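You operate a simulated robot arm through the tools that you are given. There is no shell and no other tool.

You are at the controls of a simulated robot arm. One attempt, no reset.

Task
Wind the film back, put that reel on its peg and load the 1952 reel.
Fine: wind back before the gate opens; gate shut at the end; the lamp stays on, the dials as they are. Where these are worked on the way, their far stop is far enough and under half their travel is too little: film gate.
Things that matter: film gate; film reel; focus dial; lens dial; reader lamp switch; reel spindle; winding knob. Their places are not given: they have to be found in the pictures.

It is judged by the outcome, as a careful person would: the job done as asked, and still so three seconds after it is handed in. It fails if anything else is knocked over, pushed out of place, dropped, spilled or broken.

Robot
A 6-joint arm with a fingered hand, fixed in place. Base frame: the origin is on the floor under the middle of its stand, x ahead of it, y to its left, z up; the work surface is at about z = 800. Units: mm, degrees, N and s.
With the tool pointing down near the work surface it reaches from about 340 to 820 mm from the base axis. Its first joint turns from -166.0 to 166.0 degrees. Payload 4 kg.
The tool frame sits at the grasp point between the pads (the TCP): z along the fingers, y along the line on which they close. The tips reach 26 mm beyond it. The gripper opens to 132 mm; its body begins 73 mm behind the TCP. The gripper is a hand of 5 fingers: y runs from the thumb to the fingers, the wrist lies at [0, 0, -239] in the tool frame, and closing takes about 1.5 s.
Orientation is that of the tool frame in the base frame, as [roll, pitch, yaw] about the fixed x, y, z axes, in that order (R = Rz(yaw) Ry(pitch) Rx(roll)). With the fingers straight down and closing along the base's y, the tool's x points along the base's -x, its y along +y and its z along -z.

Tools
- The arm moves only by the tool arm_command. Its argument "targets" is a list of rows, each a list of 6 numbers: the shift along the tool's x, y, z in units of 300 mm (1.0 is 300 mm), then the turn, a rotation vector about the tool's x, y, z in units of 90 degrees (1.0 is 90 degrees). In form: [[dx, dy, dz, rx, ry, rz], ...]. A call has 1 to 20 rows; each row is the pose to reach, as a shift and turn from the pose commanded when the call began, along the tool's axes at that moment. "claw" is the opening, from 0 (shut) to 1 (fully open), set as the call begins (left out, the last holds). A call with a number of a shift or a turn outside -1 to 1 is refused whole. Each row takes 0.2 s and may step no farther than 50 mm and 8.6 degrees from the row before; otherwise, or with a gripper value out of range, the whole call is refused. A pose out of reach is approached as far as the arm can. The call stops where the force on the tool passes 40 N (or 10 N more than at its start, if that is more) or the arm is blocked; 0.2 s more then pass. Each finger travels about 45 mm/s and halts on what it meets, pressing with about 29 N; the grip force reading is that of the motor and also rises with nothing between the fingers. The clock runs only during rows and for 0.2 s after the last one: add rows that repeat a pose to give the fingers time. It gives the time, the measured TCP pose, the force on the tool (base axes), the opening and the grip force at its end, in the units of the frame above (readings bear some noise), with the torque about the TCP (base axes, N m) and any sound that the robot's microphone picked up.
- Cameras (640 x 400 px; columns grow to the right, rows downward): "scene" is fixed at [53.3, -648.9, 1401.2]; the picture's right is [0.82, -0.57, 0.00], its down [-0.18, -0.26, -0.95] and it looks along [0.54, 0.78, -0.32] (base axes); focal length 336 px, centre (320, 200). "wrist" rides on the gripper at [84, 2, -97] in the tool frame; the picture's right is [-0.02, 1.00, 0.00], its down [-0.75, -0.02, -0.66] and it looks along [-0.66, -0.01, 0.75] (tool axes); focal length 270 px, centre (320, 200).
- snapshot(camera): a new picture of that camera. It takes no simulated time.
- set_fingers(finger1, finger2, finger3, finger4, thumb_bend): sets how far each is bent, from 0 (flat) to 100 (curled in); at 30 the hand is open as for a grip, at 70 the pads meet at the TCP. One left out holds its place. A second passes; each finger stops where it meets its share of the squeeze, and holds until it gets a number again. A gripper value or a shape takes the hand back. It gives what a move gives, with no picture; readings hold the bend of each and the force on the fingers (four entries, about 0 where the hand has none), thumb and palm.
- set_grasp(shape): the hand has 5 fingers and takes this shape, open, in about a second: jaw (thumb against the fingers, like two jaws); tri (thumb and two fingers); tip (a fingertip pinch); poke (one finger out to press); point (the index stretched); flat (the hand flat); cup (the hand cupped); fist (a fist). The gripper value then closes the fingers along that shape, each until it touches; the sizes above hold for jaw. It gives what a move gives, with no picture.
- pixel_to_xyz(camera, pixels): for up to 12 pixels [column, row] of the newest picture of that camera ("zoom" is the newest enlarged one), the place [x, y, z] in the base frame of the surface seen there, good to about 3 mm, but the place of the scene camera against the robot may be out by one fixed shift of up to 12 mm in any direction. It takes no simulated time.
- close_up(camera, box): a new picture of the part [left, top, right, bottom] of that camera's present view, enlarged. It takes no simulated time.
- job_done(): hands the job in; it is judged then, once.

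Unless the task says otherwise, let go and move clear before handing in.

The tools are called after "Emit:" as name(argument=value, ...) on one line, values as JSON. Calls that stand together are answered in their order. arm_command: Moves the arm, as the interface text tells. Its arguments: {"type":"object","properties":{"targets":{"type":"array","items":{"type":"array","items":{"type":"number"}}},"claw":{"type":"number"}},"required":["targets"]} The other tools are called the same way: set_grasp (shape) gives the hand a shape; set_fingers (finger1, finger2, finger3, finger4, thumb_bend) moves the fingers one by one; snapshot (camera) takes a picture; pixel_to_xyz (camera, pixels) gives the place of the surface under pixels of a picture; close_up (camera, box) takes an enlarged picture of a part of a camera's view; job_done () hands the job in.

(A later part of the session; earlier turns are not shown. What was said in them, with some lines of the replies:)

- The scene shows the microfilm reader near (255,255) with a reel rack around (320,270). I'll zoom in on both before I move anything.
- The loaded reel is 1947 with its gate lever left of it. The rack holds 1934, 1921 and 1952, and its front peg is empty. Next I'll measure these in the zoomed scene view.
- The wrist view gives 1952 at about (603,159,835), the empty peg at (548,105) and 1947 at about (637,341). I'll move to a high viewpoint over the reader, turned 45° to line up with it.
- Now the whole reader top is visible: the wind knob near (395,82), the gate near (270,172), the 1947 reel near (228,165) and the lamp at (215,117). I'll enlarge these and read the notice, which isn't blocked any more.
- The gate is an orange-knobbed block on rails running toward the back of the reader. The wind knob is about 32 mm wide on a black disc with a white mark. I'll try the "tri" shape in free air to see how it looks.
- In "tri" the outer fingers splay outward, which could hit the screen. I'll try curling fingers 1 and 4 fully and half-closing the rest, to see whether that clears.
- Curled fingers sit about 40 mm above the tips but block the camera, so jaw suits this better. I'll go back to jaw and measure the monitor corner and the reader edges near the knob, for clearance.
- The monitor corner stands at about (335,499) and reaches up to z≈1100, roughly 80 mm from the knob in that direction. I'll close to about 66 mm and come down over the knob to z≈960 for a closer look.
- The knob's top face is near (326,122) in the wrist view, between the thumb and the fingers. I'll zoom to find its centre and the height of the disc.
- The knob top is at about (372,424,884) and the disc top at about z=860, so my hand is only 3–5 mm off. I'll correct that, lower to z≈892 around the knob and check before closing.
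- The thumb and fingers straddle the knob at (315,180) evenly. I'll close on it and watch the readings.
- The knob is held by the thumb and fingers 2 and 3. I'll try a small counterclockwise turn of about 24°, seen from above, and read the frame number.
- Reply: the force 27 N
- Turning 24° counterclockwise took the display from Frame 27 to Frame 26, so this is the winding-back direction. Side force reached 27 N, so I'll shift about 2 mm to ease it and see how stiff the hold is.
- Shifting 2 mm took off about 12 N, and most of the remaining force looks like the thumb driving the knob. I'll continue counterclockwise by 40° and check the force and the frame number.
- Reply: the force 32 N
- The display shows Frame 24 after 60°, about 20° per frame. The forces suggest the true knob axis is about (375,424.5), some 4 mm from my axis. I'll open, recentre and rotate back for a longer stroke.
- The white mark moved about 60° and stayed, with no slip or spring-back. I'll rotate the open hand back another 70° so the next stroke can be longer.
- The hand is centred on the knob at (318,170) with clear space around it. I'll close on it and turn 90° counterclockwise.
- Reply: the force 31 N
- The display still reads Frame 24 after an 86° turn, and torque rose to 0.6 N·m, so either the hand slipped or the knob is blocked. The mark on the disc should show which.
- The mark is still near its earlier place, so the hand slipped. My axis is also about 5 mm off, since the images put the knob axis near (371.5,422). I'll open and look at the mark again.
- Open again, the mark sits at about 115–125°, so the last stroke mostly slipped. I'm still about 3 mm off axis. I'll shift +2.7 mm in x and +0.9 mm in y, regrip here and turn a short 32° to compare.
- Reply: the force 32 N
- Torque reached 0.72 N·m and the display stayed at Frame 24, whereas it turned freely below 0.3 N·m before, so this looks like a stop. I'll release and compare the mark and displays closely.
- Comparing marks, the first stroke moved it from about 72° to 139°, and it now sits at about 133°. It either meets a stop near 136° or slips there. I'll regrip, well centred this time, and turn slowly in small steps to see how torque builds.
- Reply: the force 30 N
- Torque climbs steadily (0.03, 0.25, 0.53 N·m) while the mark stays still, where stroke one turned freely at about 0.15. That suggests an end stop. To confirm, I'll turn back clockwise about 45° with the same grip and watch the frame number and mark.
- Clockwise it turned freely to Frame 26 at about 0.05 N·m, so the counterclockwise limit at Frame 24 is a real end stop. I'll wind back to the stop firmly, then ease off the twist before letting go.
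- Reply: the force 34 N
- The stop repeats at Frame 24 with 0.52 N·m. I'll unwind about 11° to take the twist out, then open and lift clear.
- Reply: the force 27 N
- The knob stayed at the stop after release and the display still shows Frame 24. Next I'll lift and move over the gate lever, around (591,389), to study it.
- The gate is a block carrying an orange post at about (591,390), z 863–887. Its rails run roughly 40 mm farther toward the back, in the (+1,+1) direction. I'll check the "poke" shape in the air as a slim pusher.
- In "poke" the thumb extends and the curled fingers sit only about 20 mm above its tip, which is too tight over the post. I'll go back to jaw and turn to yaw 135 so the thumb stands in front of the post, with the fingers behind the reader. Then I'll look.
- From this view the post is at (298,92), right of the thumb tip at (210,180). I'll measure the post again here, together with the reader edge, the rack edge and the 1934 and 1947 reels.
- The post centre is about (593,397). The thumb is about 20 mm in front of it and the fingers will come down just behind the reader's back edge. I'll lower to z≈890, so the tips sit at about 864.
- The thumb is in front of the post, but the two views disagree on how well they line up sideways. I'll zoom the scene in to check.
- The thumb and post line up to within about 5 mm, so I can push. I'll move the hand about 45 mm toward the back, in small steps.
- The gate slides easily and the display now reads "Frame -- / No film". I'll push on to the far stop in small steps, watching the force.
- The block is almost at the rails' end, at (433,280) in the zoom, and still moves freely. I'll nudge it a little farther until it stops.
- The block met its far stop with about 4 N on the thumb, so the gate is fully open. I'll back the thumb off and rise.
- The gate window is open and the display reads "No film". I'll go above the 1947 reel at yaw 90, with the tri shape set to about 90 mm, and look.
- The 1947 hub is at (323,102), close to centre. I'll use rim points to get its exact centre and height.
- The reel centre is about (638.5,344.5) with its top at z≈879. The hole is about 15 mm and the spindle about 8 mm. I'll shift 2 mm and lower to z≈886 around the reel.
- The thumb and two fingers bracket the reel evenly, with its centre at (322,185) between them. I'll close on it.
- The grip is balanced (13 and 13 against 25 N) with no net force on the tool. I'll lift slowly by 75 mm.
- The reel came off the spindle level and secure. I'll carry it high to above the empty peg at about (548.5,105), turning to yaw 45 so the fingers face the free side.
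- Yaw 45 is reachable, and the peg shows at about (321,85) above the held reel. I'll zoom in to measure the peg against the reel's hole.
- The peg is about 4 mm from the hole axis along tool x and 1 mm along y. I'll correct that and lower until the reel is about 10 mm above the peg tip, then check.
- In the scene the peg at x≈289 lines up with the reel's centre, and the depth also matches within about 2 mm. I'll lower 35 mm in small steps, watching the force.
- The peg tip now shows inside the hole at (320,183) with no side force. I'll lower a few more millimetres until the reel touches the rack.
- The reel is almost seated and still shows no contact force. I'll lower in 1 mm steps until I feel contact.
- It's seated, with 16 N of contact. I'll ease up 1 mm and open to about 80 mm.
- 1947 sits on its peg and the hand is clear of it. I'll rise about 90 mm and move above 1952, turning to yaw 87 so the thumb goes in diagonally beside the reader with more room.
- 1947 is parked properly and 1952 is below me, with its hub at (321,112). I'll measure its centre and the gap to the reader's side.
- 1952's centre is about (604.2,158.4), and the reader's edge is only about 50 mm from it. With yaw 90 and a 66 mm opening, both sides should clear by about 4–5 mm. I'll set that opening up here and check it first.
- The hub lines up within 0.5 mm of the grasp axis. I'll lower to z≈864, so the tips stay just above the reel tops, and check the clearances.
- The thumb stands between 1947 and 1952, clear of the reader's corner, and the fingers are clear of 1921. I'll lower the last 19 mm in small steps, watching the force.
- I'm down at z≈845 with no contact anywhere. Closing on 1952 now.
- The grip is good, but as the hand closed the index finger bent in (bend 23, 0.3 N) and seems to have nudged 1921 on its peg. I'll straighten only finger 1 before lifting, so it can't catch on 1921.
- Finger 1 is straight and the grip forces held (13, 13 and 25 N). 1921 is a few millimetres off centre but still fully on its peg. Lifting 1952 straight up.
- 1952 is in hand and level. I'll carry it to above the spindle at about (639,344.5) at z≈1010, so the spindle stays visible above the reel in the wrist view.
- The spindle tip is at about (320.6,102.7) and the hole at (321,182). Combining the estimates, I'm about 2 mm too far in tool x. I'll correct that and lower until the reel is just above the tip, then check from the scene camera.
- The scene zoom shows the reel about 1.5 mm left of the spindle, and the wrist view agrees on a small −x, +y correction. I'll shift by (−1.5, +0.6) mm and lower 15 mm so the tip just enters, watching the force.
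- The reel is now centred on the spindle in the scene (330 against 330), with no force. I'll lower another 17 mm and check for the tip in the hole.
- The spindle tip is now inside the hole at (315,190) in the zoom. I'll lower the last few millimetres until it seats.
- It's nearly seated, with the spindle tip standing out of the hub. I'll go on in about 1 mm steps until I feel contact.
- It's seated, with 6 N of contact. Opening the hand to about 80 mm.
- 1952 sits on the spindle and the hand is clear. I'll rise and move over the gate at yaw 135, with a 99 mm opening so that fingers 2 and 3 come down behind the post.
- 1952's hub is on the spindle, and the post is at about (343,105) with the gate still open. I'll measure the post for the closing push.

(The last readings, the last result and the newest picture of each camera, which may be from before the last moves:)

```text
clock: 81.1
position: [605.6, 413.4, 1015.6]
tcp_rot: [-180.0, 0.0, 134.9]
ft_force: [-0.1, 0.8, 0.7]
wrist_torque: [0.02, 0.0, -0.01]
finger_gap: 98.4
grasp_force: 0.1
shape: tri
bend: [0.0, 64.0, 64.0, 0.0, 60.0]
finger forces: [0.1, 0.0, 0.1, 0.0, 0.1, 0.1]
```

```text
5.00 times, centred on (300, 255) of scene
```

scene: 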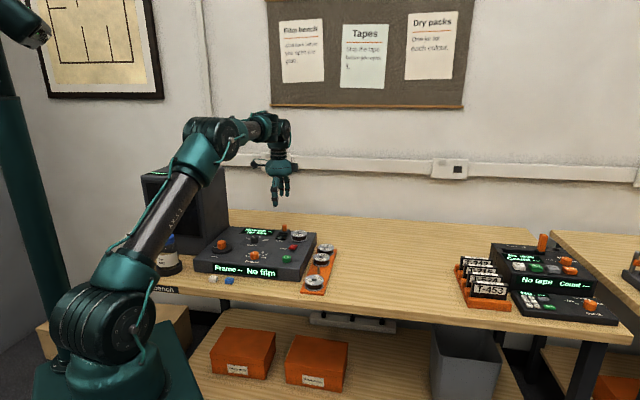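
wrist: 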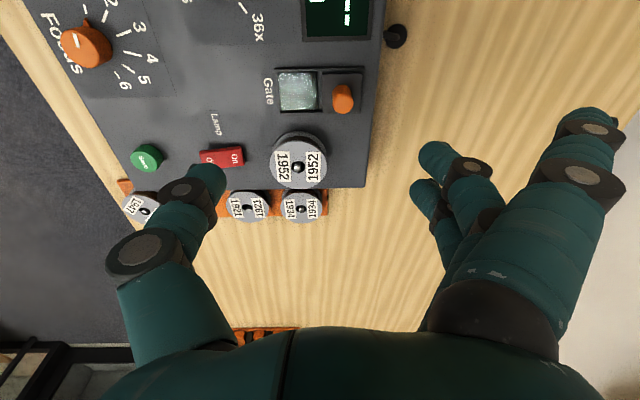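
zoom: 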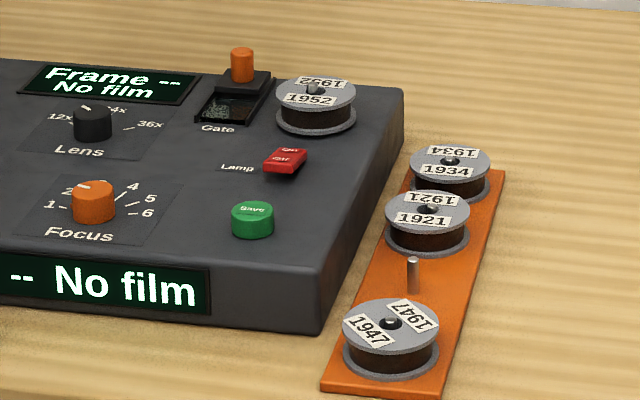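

The post is now at about (623,423), some 39 mm from its closed place, and the fingers will land about 20 mm behind it. I'll align by 4 mm and lower to z≈895, keeping the tips above the block.

Emit:
arm_command(targets=[[-0.006, 0, 0.12, 0, 0, 0], [-0.013, 0, 0.24, 0, 0, 0], [-0.013, 0, 0.33, 0, 0, 0], [-0.013, 0, 0.38, 0, 0, 0], [-0.013, 0, 0.402, 0, 0, 0]])

Emit:
snapshot(camera="wrist")

Emit:
close_up(camera="scene", box=[250, 195, 340, 265])

```text
clock: 82.3
position: [609.2, 409.6, 894.8]
tcp_rot: [179.9, 0.0, 134.9]
ft_force: [-0.6, 0.6, -0.3]
wrist_torque: [-0.02, -0.01, 0.01]
finger_gap: 98.6
grasp_force: 0.0
shape: tri
bend: [0.0, 64.0, 64.0, 0.0, 60.0]
finger forces: [0.0, 0.0, 0.0, 0.0, 0.0, 0.0]
```

```text
taken
```

wrist: 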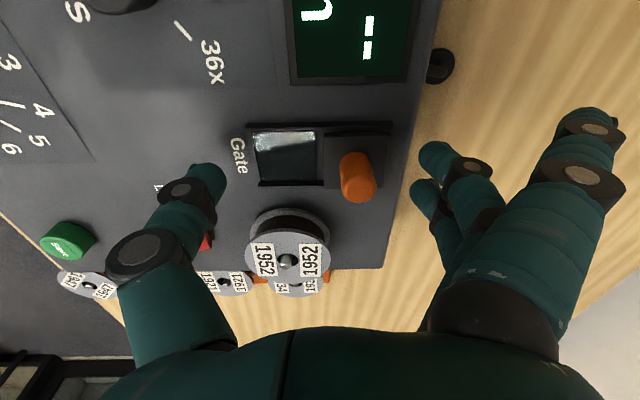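

```text
5.71 times, centred on (295, 230) of scene
```

zoom: 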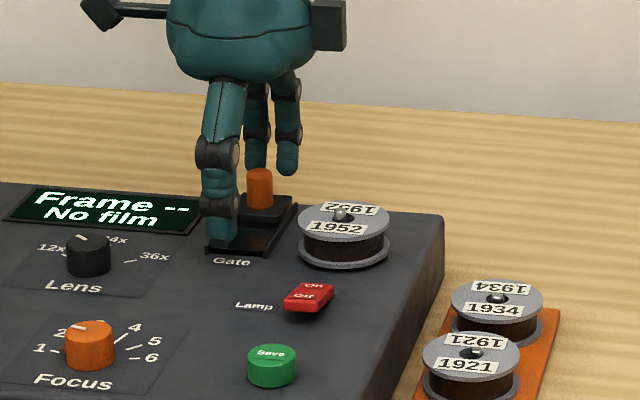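

Both fingers stand squarely behind the post and the thumb is clear in front of the window. I'll draw the hand toward the front 45 mm to slide the gate shut.

Emit:
arm_command(targets=[[0, -0.03, 0, 0, 0, 0], [0, -0.06, 0, 0, 0, 0], [0, -0.085, 0, 0, 0, 0], [0, -0.11, 0, 0, 0, 0], [0, -0.13, 0, 0, 0, 0], [0, -0.15, 0, 0, 0, 0]])

Emit:
snapshot(camera="wrist")

Emit:
close_up(camera="scene", box=[250, 195, 340, 265])

```text
clock: 83.7
position: [576.0, 378.0, 895.3]
tcp_rot: [-180.0, 0.0, 134.8]
ft_force: [0.5, 0.6, 1.2]
wrist_torque: [0.0, 0.03, -0.01]
finger_gap: 99.2
grasp_force: 0.0
shape: tri
bend: [0.0, 63.0, 63.0, 0.0, 60.0]
finger forces: [0.0, 0.0, 0.6, 0.0, 0.0, 0.1]
```

```text
taken
```

wrist: 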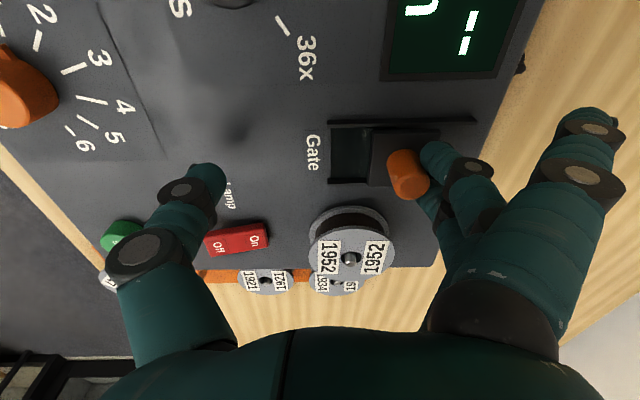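

```text
5.71 times, centred on (295, 230) of scene
```

zoom: 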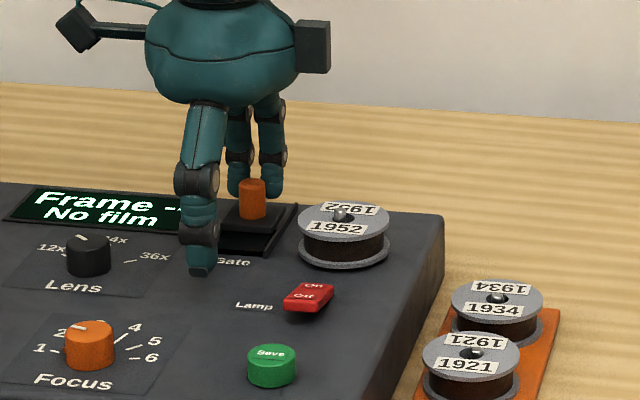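

The gate is about halfway shut and moving lightly. I'll continue in small steps toward its closed stop.

Emit:
arm_command(targets=[[0, -0.02, 0, 0, 0, 0], [0, -0.04, 0, 0, 0, 0], [0, -0.052, 0, 0, 0, 0]])

Emit:
snapshot(camera="wrist")

Emit:
close_up(camera="scene", box=[250, 195, 340, 265])

```text
clock: 84.5
position: [565.1, 366.9, 894.2]
tcp_rot: [180.0, 0.0, 135.0]
ft_force: [0.0, 0.0, -0.2]
wrist_torque: [0.02, 0.01, -0.01]
finger_gap: 99.2
grasp_force: 0.1
shape: tri
bend: [0.0, 63.0, 63.0, 0.0, 60.0]
finger forces: [0.1, 0.0, 0.0, 0.1, 0.1, 0.0]
```

```text
taken
```

wrist: 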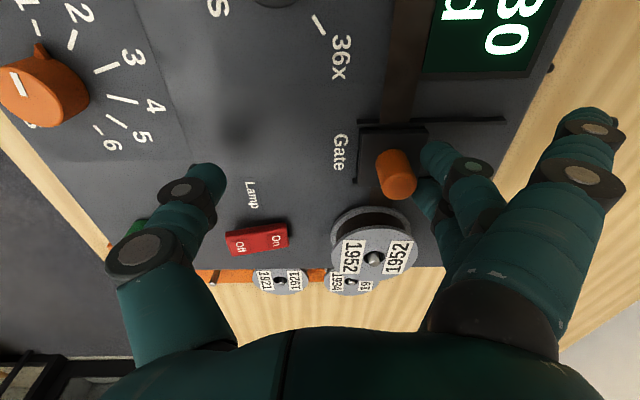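

```text
5.71 times, centred on (295, 230) of scene
```

zoom: 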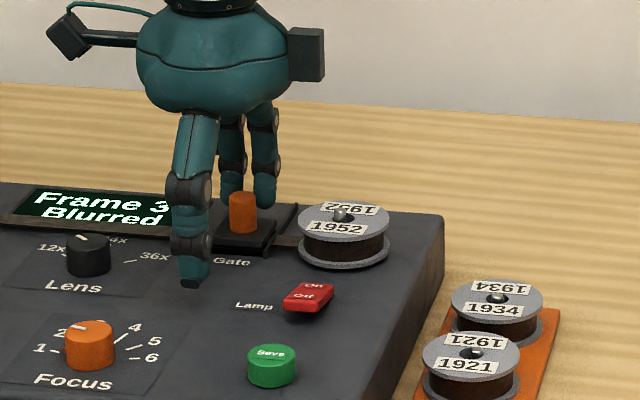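

The display now reads "Frame 30 / Blurred", so 1952 is loaded and the gate counts as closed. I'll press gently a few millimetres farther to make sure it's at its stop.

Emit:
arm_command(targets=[[0, -0.007, 0, 0, 0, 0], [0, -0.014, 0, 0, 0, 0], [0, -0.02, 0, 0, 0, 0]])

Emit:
close_up(camera="wrist", box=[300, 90, 500, 215])

```text
clock: 85.3
position: [561.0, 362.8, 895.1]
tcp_rot: [180.0, 0.0, 135.0]
ft_force: [0.6, 0.6, 0.9]
wrist_torque: [0.01, -0.04, 0.04]
finger_gap: 99.3
grasp_force: 0.0
shape: tri
bend: [0.0, 63.0, 63.0, 0.0, 60.0]
finger forces: [0.0, 0.0, 0.8, 0.1, 0.0, 0.0]
```

```text
3.20 times, centred on (400, 152) of wrist
```

zoom: 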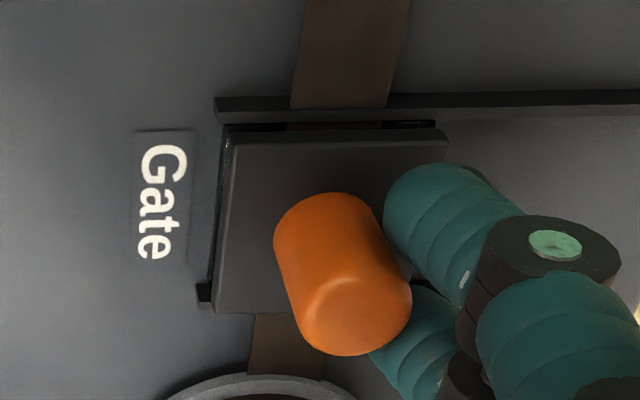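

The block is back at the front end of the rails, as it was at the start. I'll try one more small nudge to feel the stop.

Emit:
arm_command(targets=[[0, -0.005, 0, 0, 0, 0], [0, -0.01, 0, 0, 0, 0]])

Emit:
close_up(camera="wrist", box=[300, 90, 500, 215])

```text
clock: 85.9
position: [560.2, 361.9, 894.9]
tcp_rot: [179.9, 0.0, 135.0]
ft_force: [2.7, 1.3, -0.3]
wrist_torque: [0.03, -0.02, 0.0]
finger_gap: 100.2
grasp_force: 0.0
shape: tri
bend: [0.0, 63.0, 62.0, 0.0, 60.0]
finger forces: [0.1, 0.8, 1.7, 0.0, 0.0, 0.0]
```

```text
3.20 times, centred on (400, 152) of wrist
```

zoom: 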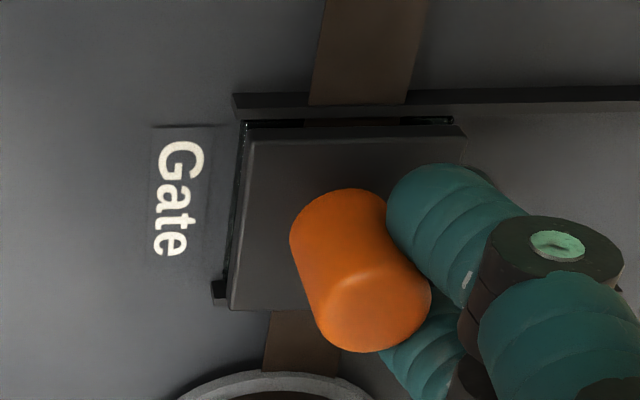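

A light 3 N shows the closed stop. I'll back the fingers off 15 mm, rise well clear and inspect everything.

Emit:
arm_command(targets=[[0, 0.03, 0, 0, 0, 0], [0, 0.055, 0, 0, 0, 0], [0, 0.055, -0.12, 0, 0, 0], [0, 0.055, -0.26, 0, 0, 0], [0, 0.055, -0.4, 0, 0, 0], [0, 0.055, -0.54, 0, 0, 0], [0, 0.055, -0.65, 0, 0, 0]])

Emit:
snapshot(camera="wrist")

Emit:
close_up(camera="scene", box=[180, 210, 350, 310])

Emit:
close_up(camera="scene", box=[290, 235, 345, 295])

```text
clock: 87.5
position: [573.3, 371.8, 1092.2]
tcp_rot: [180.0, -0.1, 134.8]
ft_force: [0.3, -0.6, -0.2]
wrist_torque: [-0.03, 0.02, -0.01]
finger_gap: 99.1
grasp_force: 0.0
shape: tri
bend: [0.0, 63.0, 63.0, 0.0, 60.0]
finger forces: [0.0, 0.0, 0.0, 0.0, 0.1, 0.1]
```

```text
taken
```

wrist: 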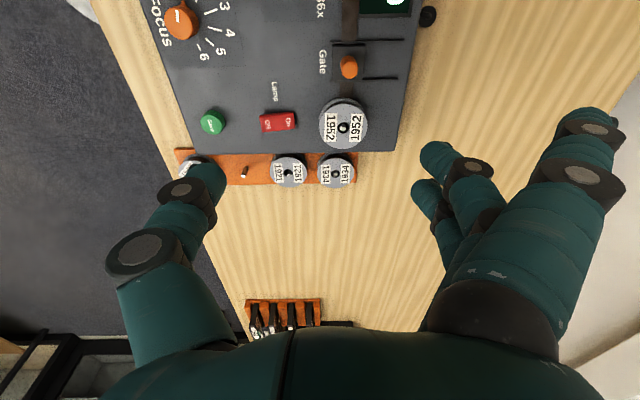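

```text
3.76 times, centred on (265, 260) of scene
```

zoom: 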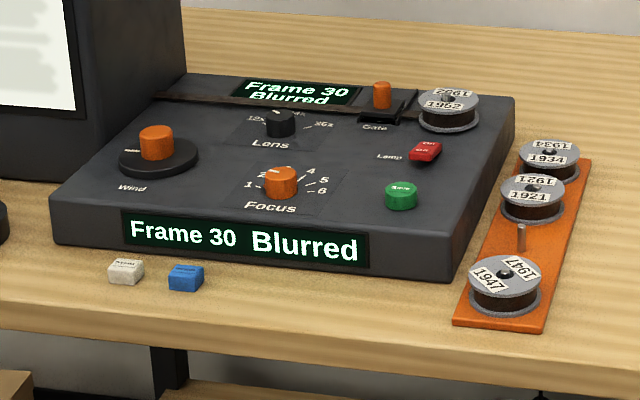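

```text
6.67 times, centred on (318, 265) of scene
```

zoom: 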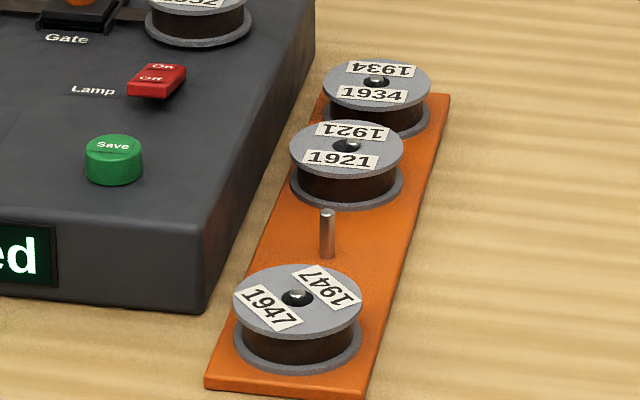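

Everything checks out:
- **Film:** 1952 is on the spindle and the display reads "Frame 30".
- **Reels:** 1947 is on its peg. 1921 sits a few millimetres off centre but fully on its peg.
- **Reader:** the gate is shut, the lamp is on and the dials haven't moved.

The hand is empty and well clear, so I'm handing in.

Emit:
job_done()

```text
The job is handed in.
```

I wound the film back, put the 1947 reel on its peg and loaded the 1952 reel. The job is handed in.

- **Winding back:** I turned the wind knob counterclockwise to its end stop. That stop reads Frame 24, not 0 or 1. I took it as fully wound back because the knob met the same stop twice and turned freely the other way. This was done before the gate was opened.
- **1947 reel:** it sits on the empty front peg of the rack.
- **1952 reel:** it is on the spindle, and the display shows "Frame 30".
- **Gate:** I opened it to its far stop for the change, and it is shut again.
- **Lamp and dials:** the lamp is still on and the dials were not touched.

While I was gripping 1952, one finger nudged the 1921 reel a few millimetres. It is still fully on its peg, so I left it there.
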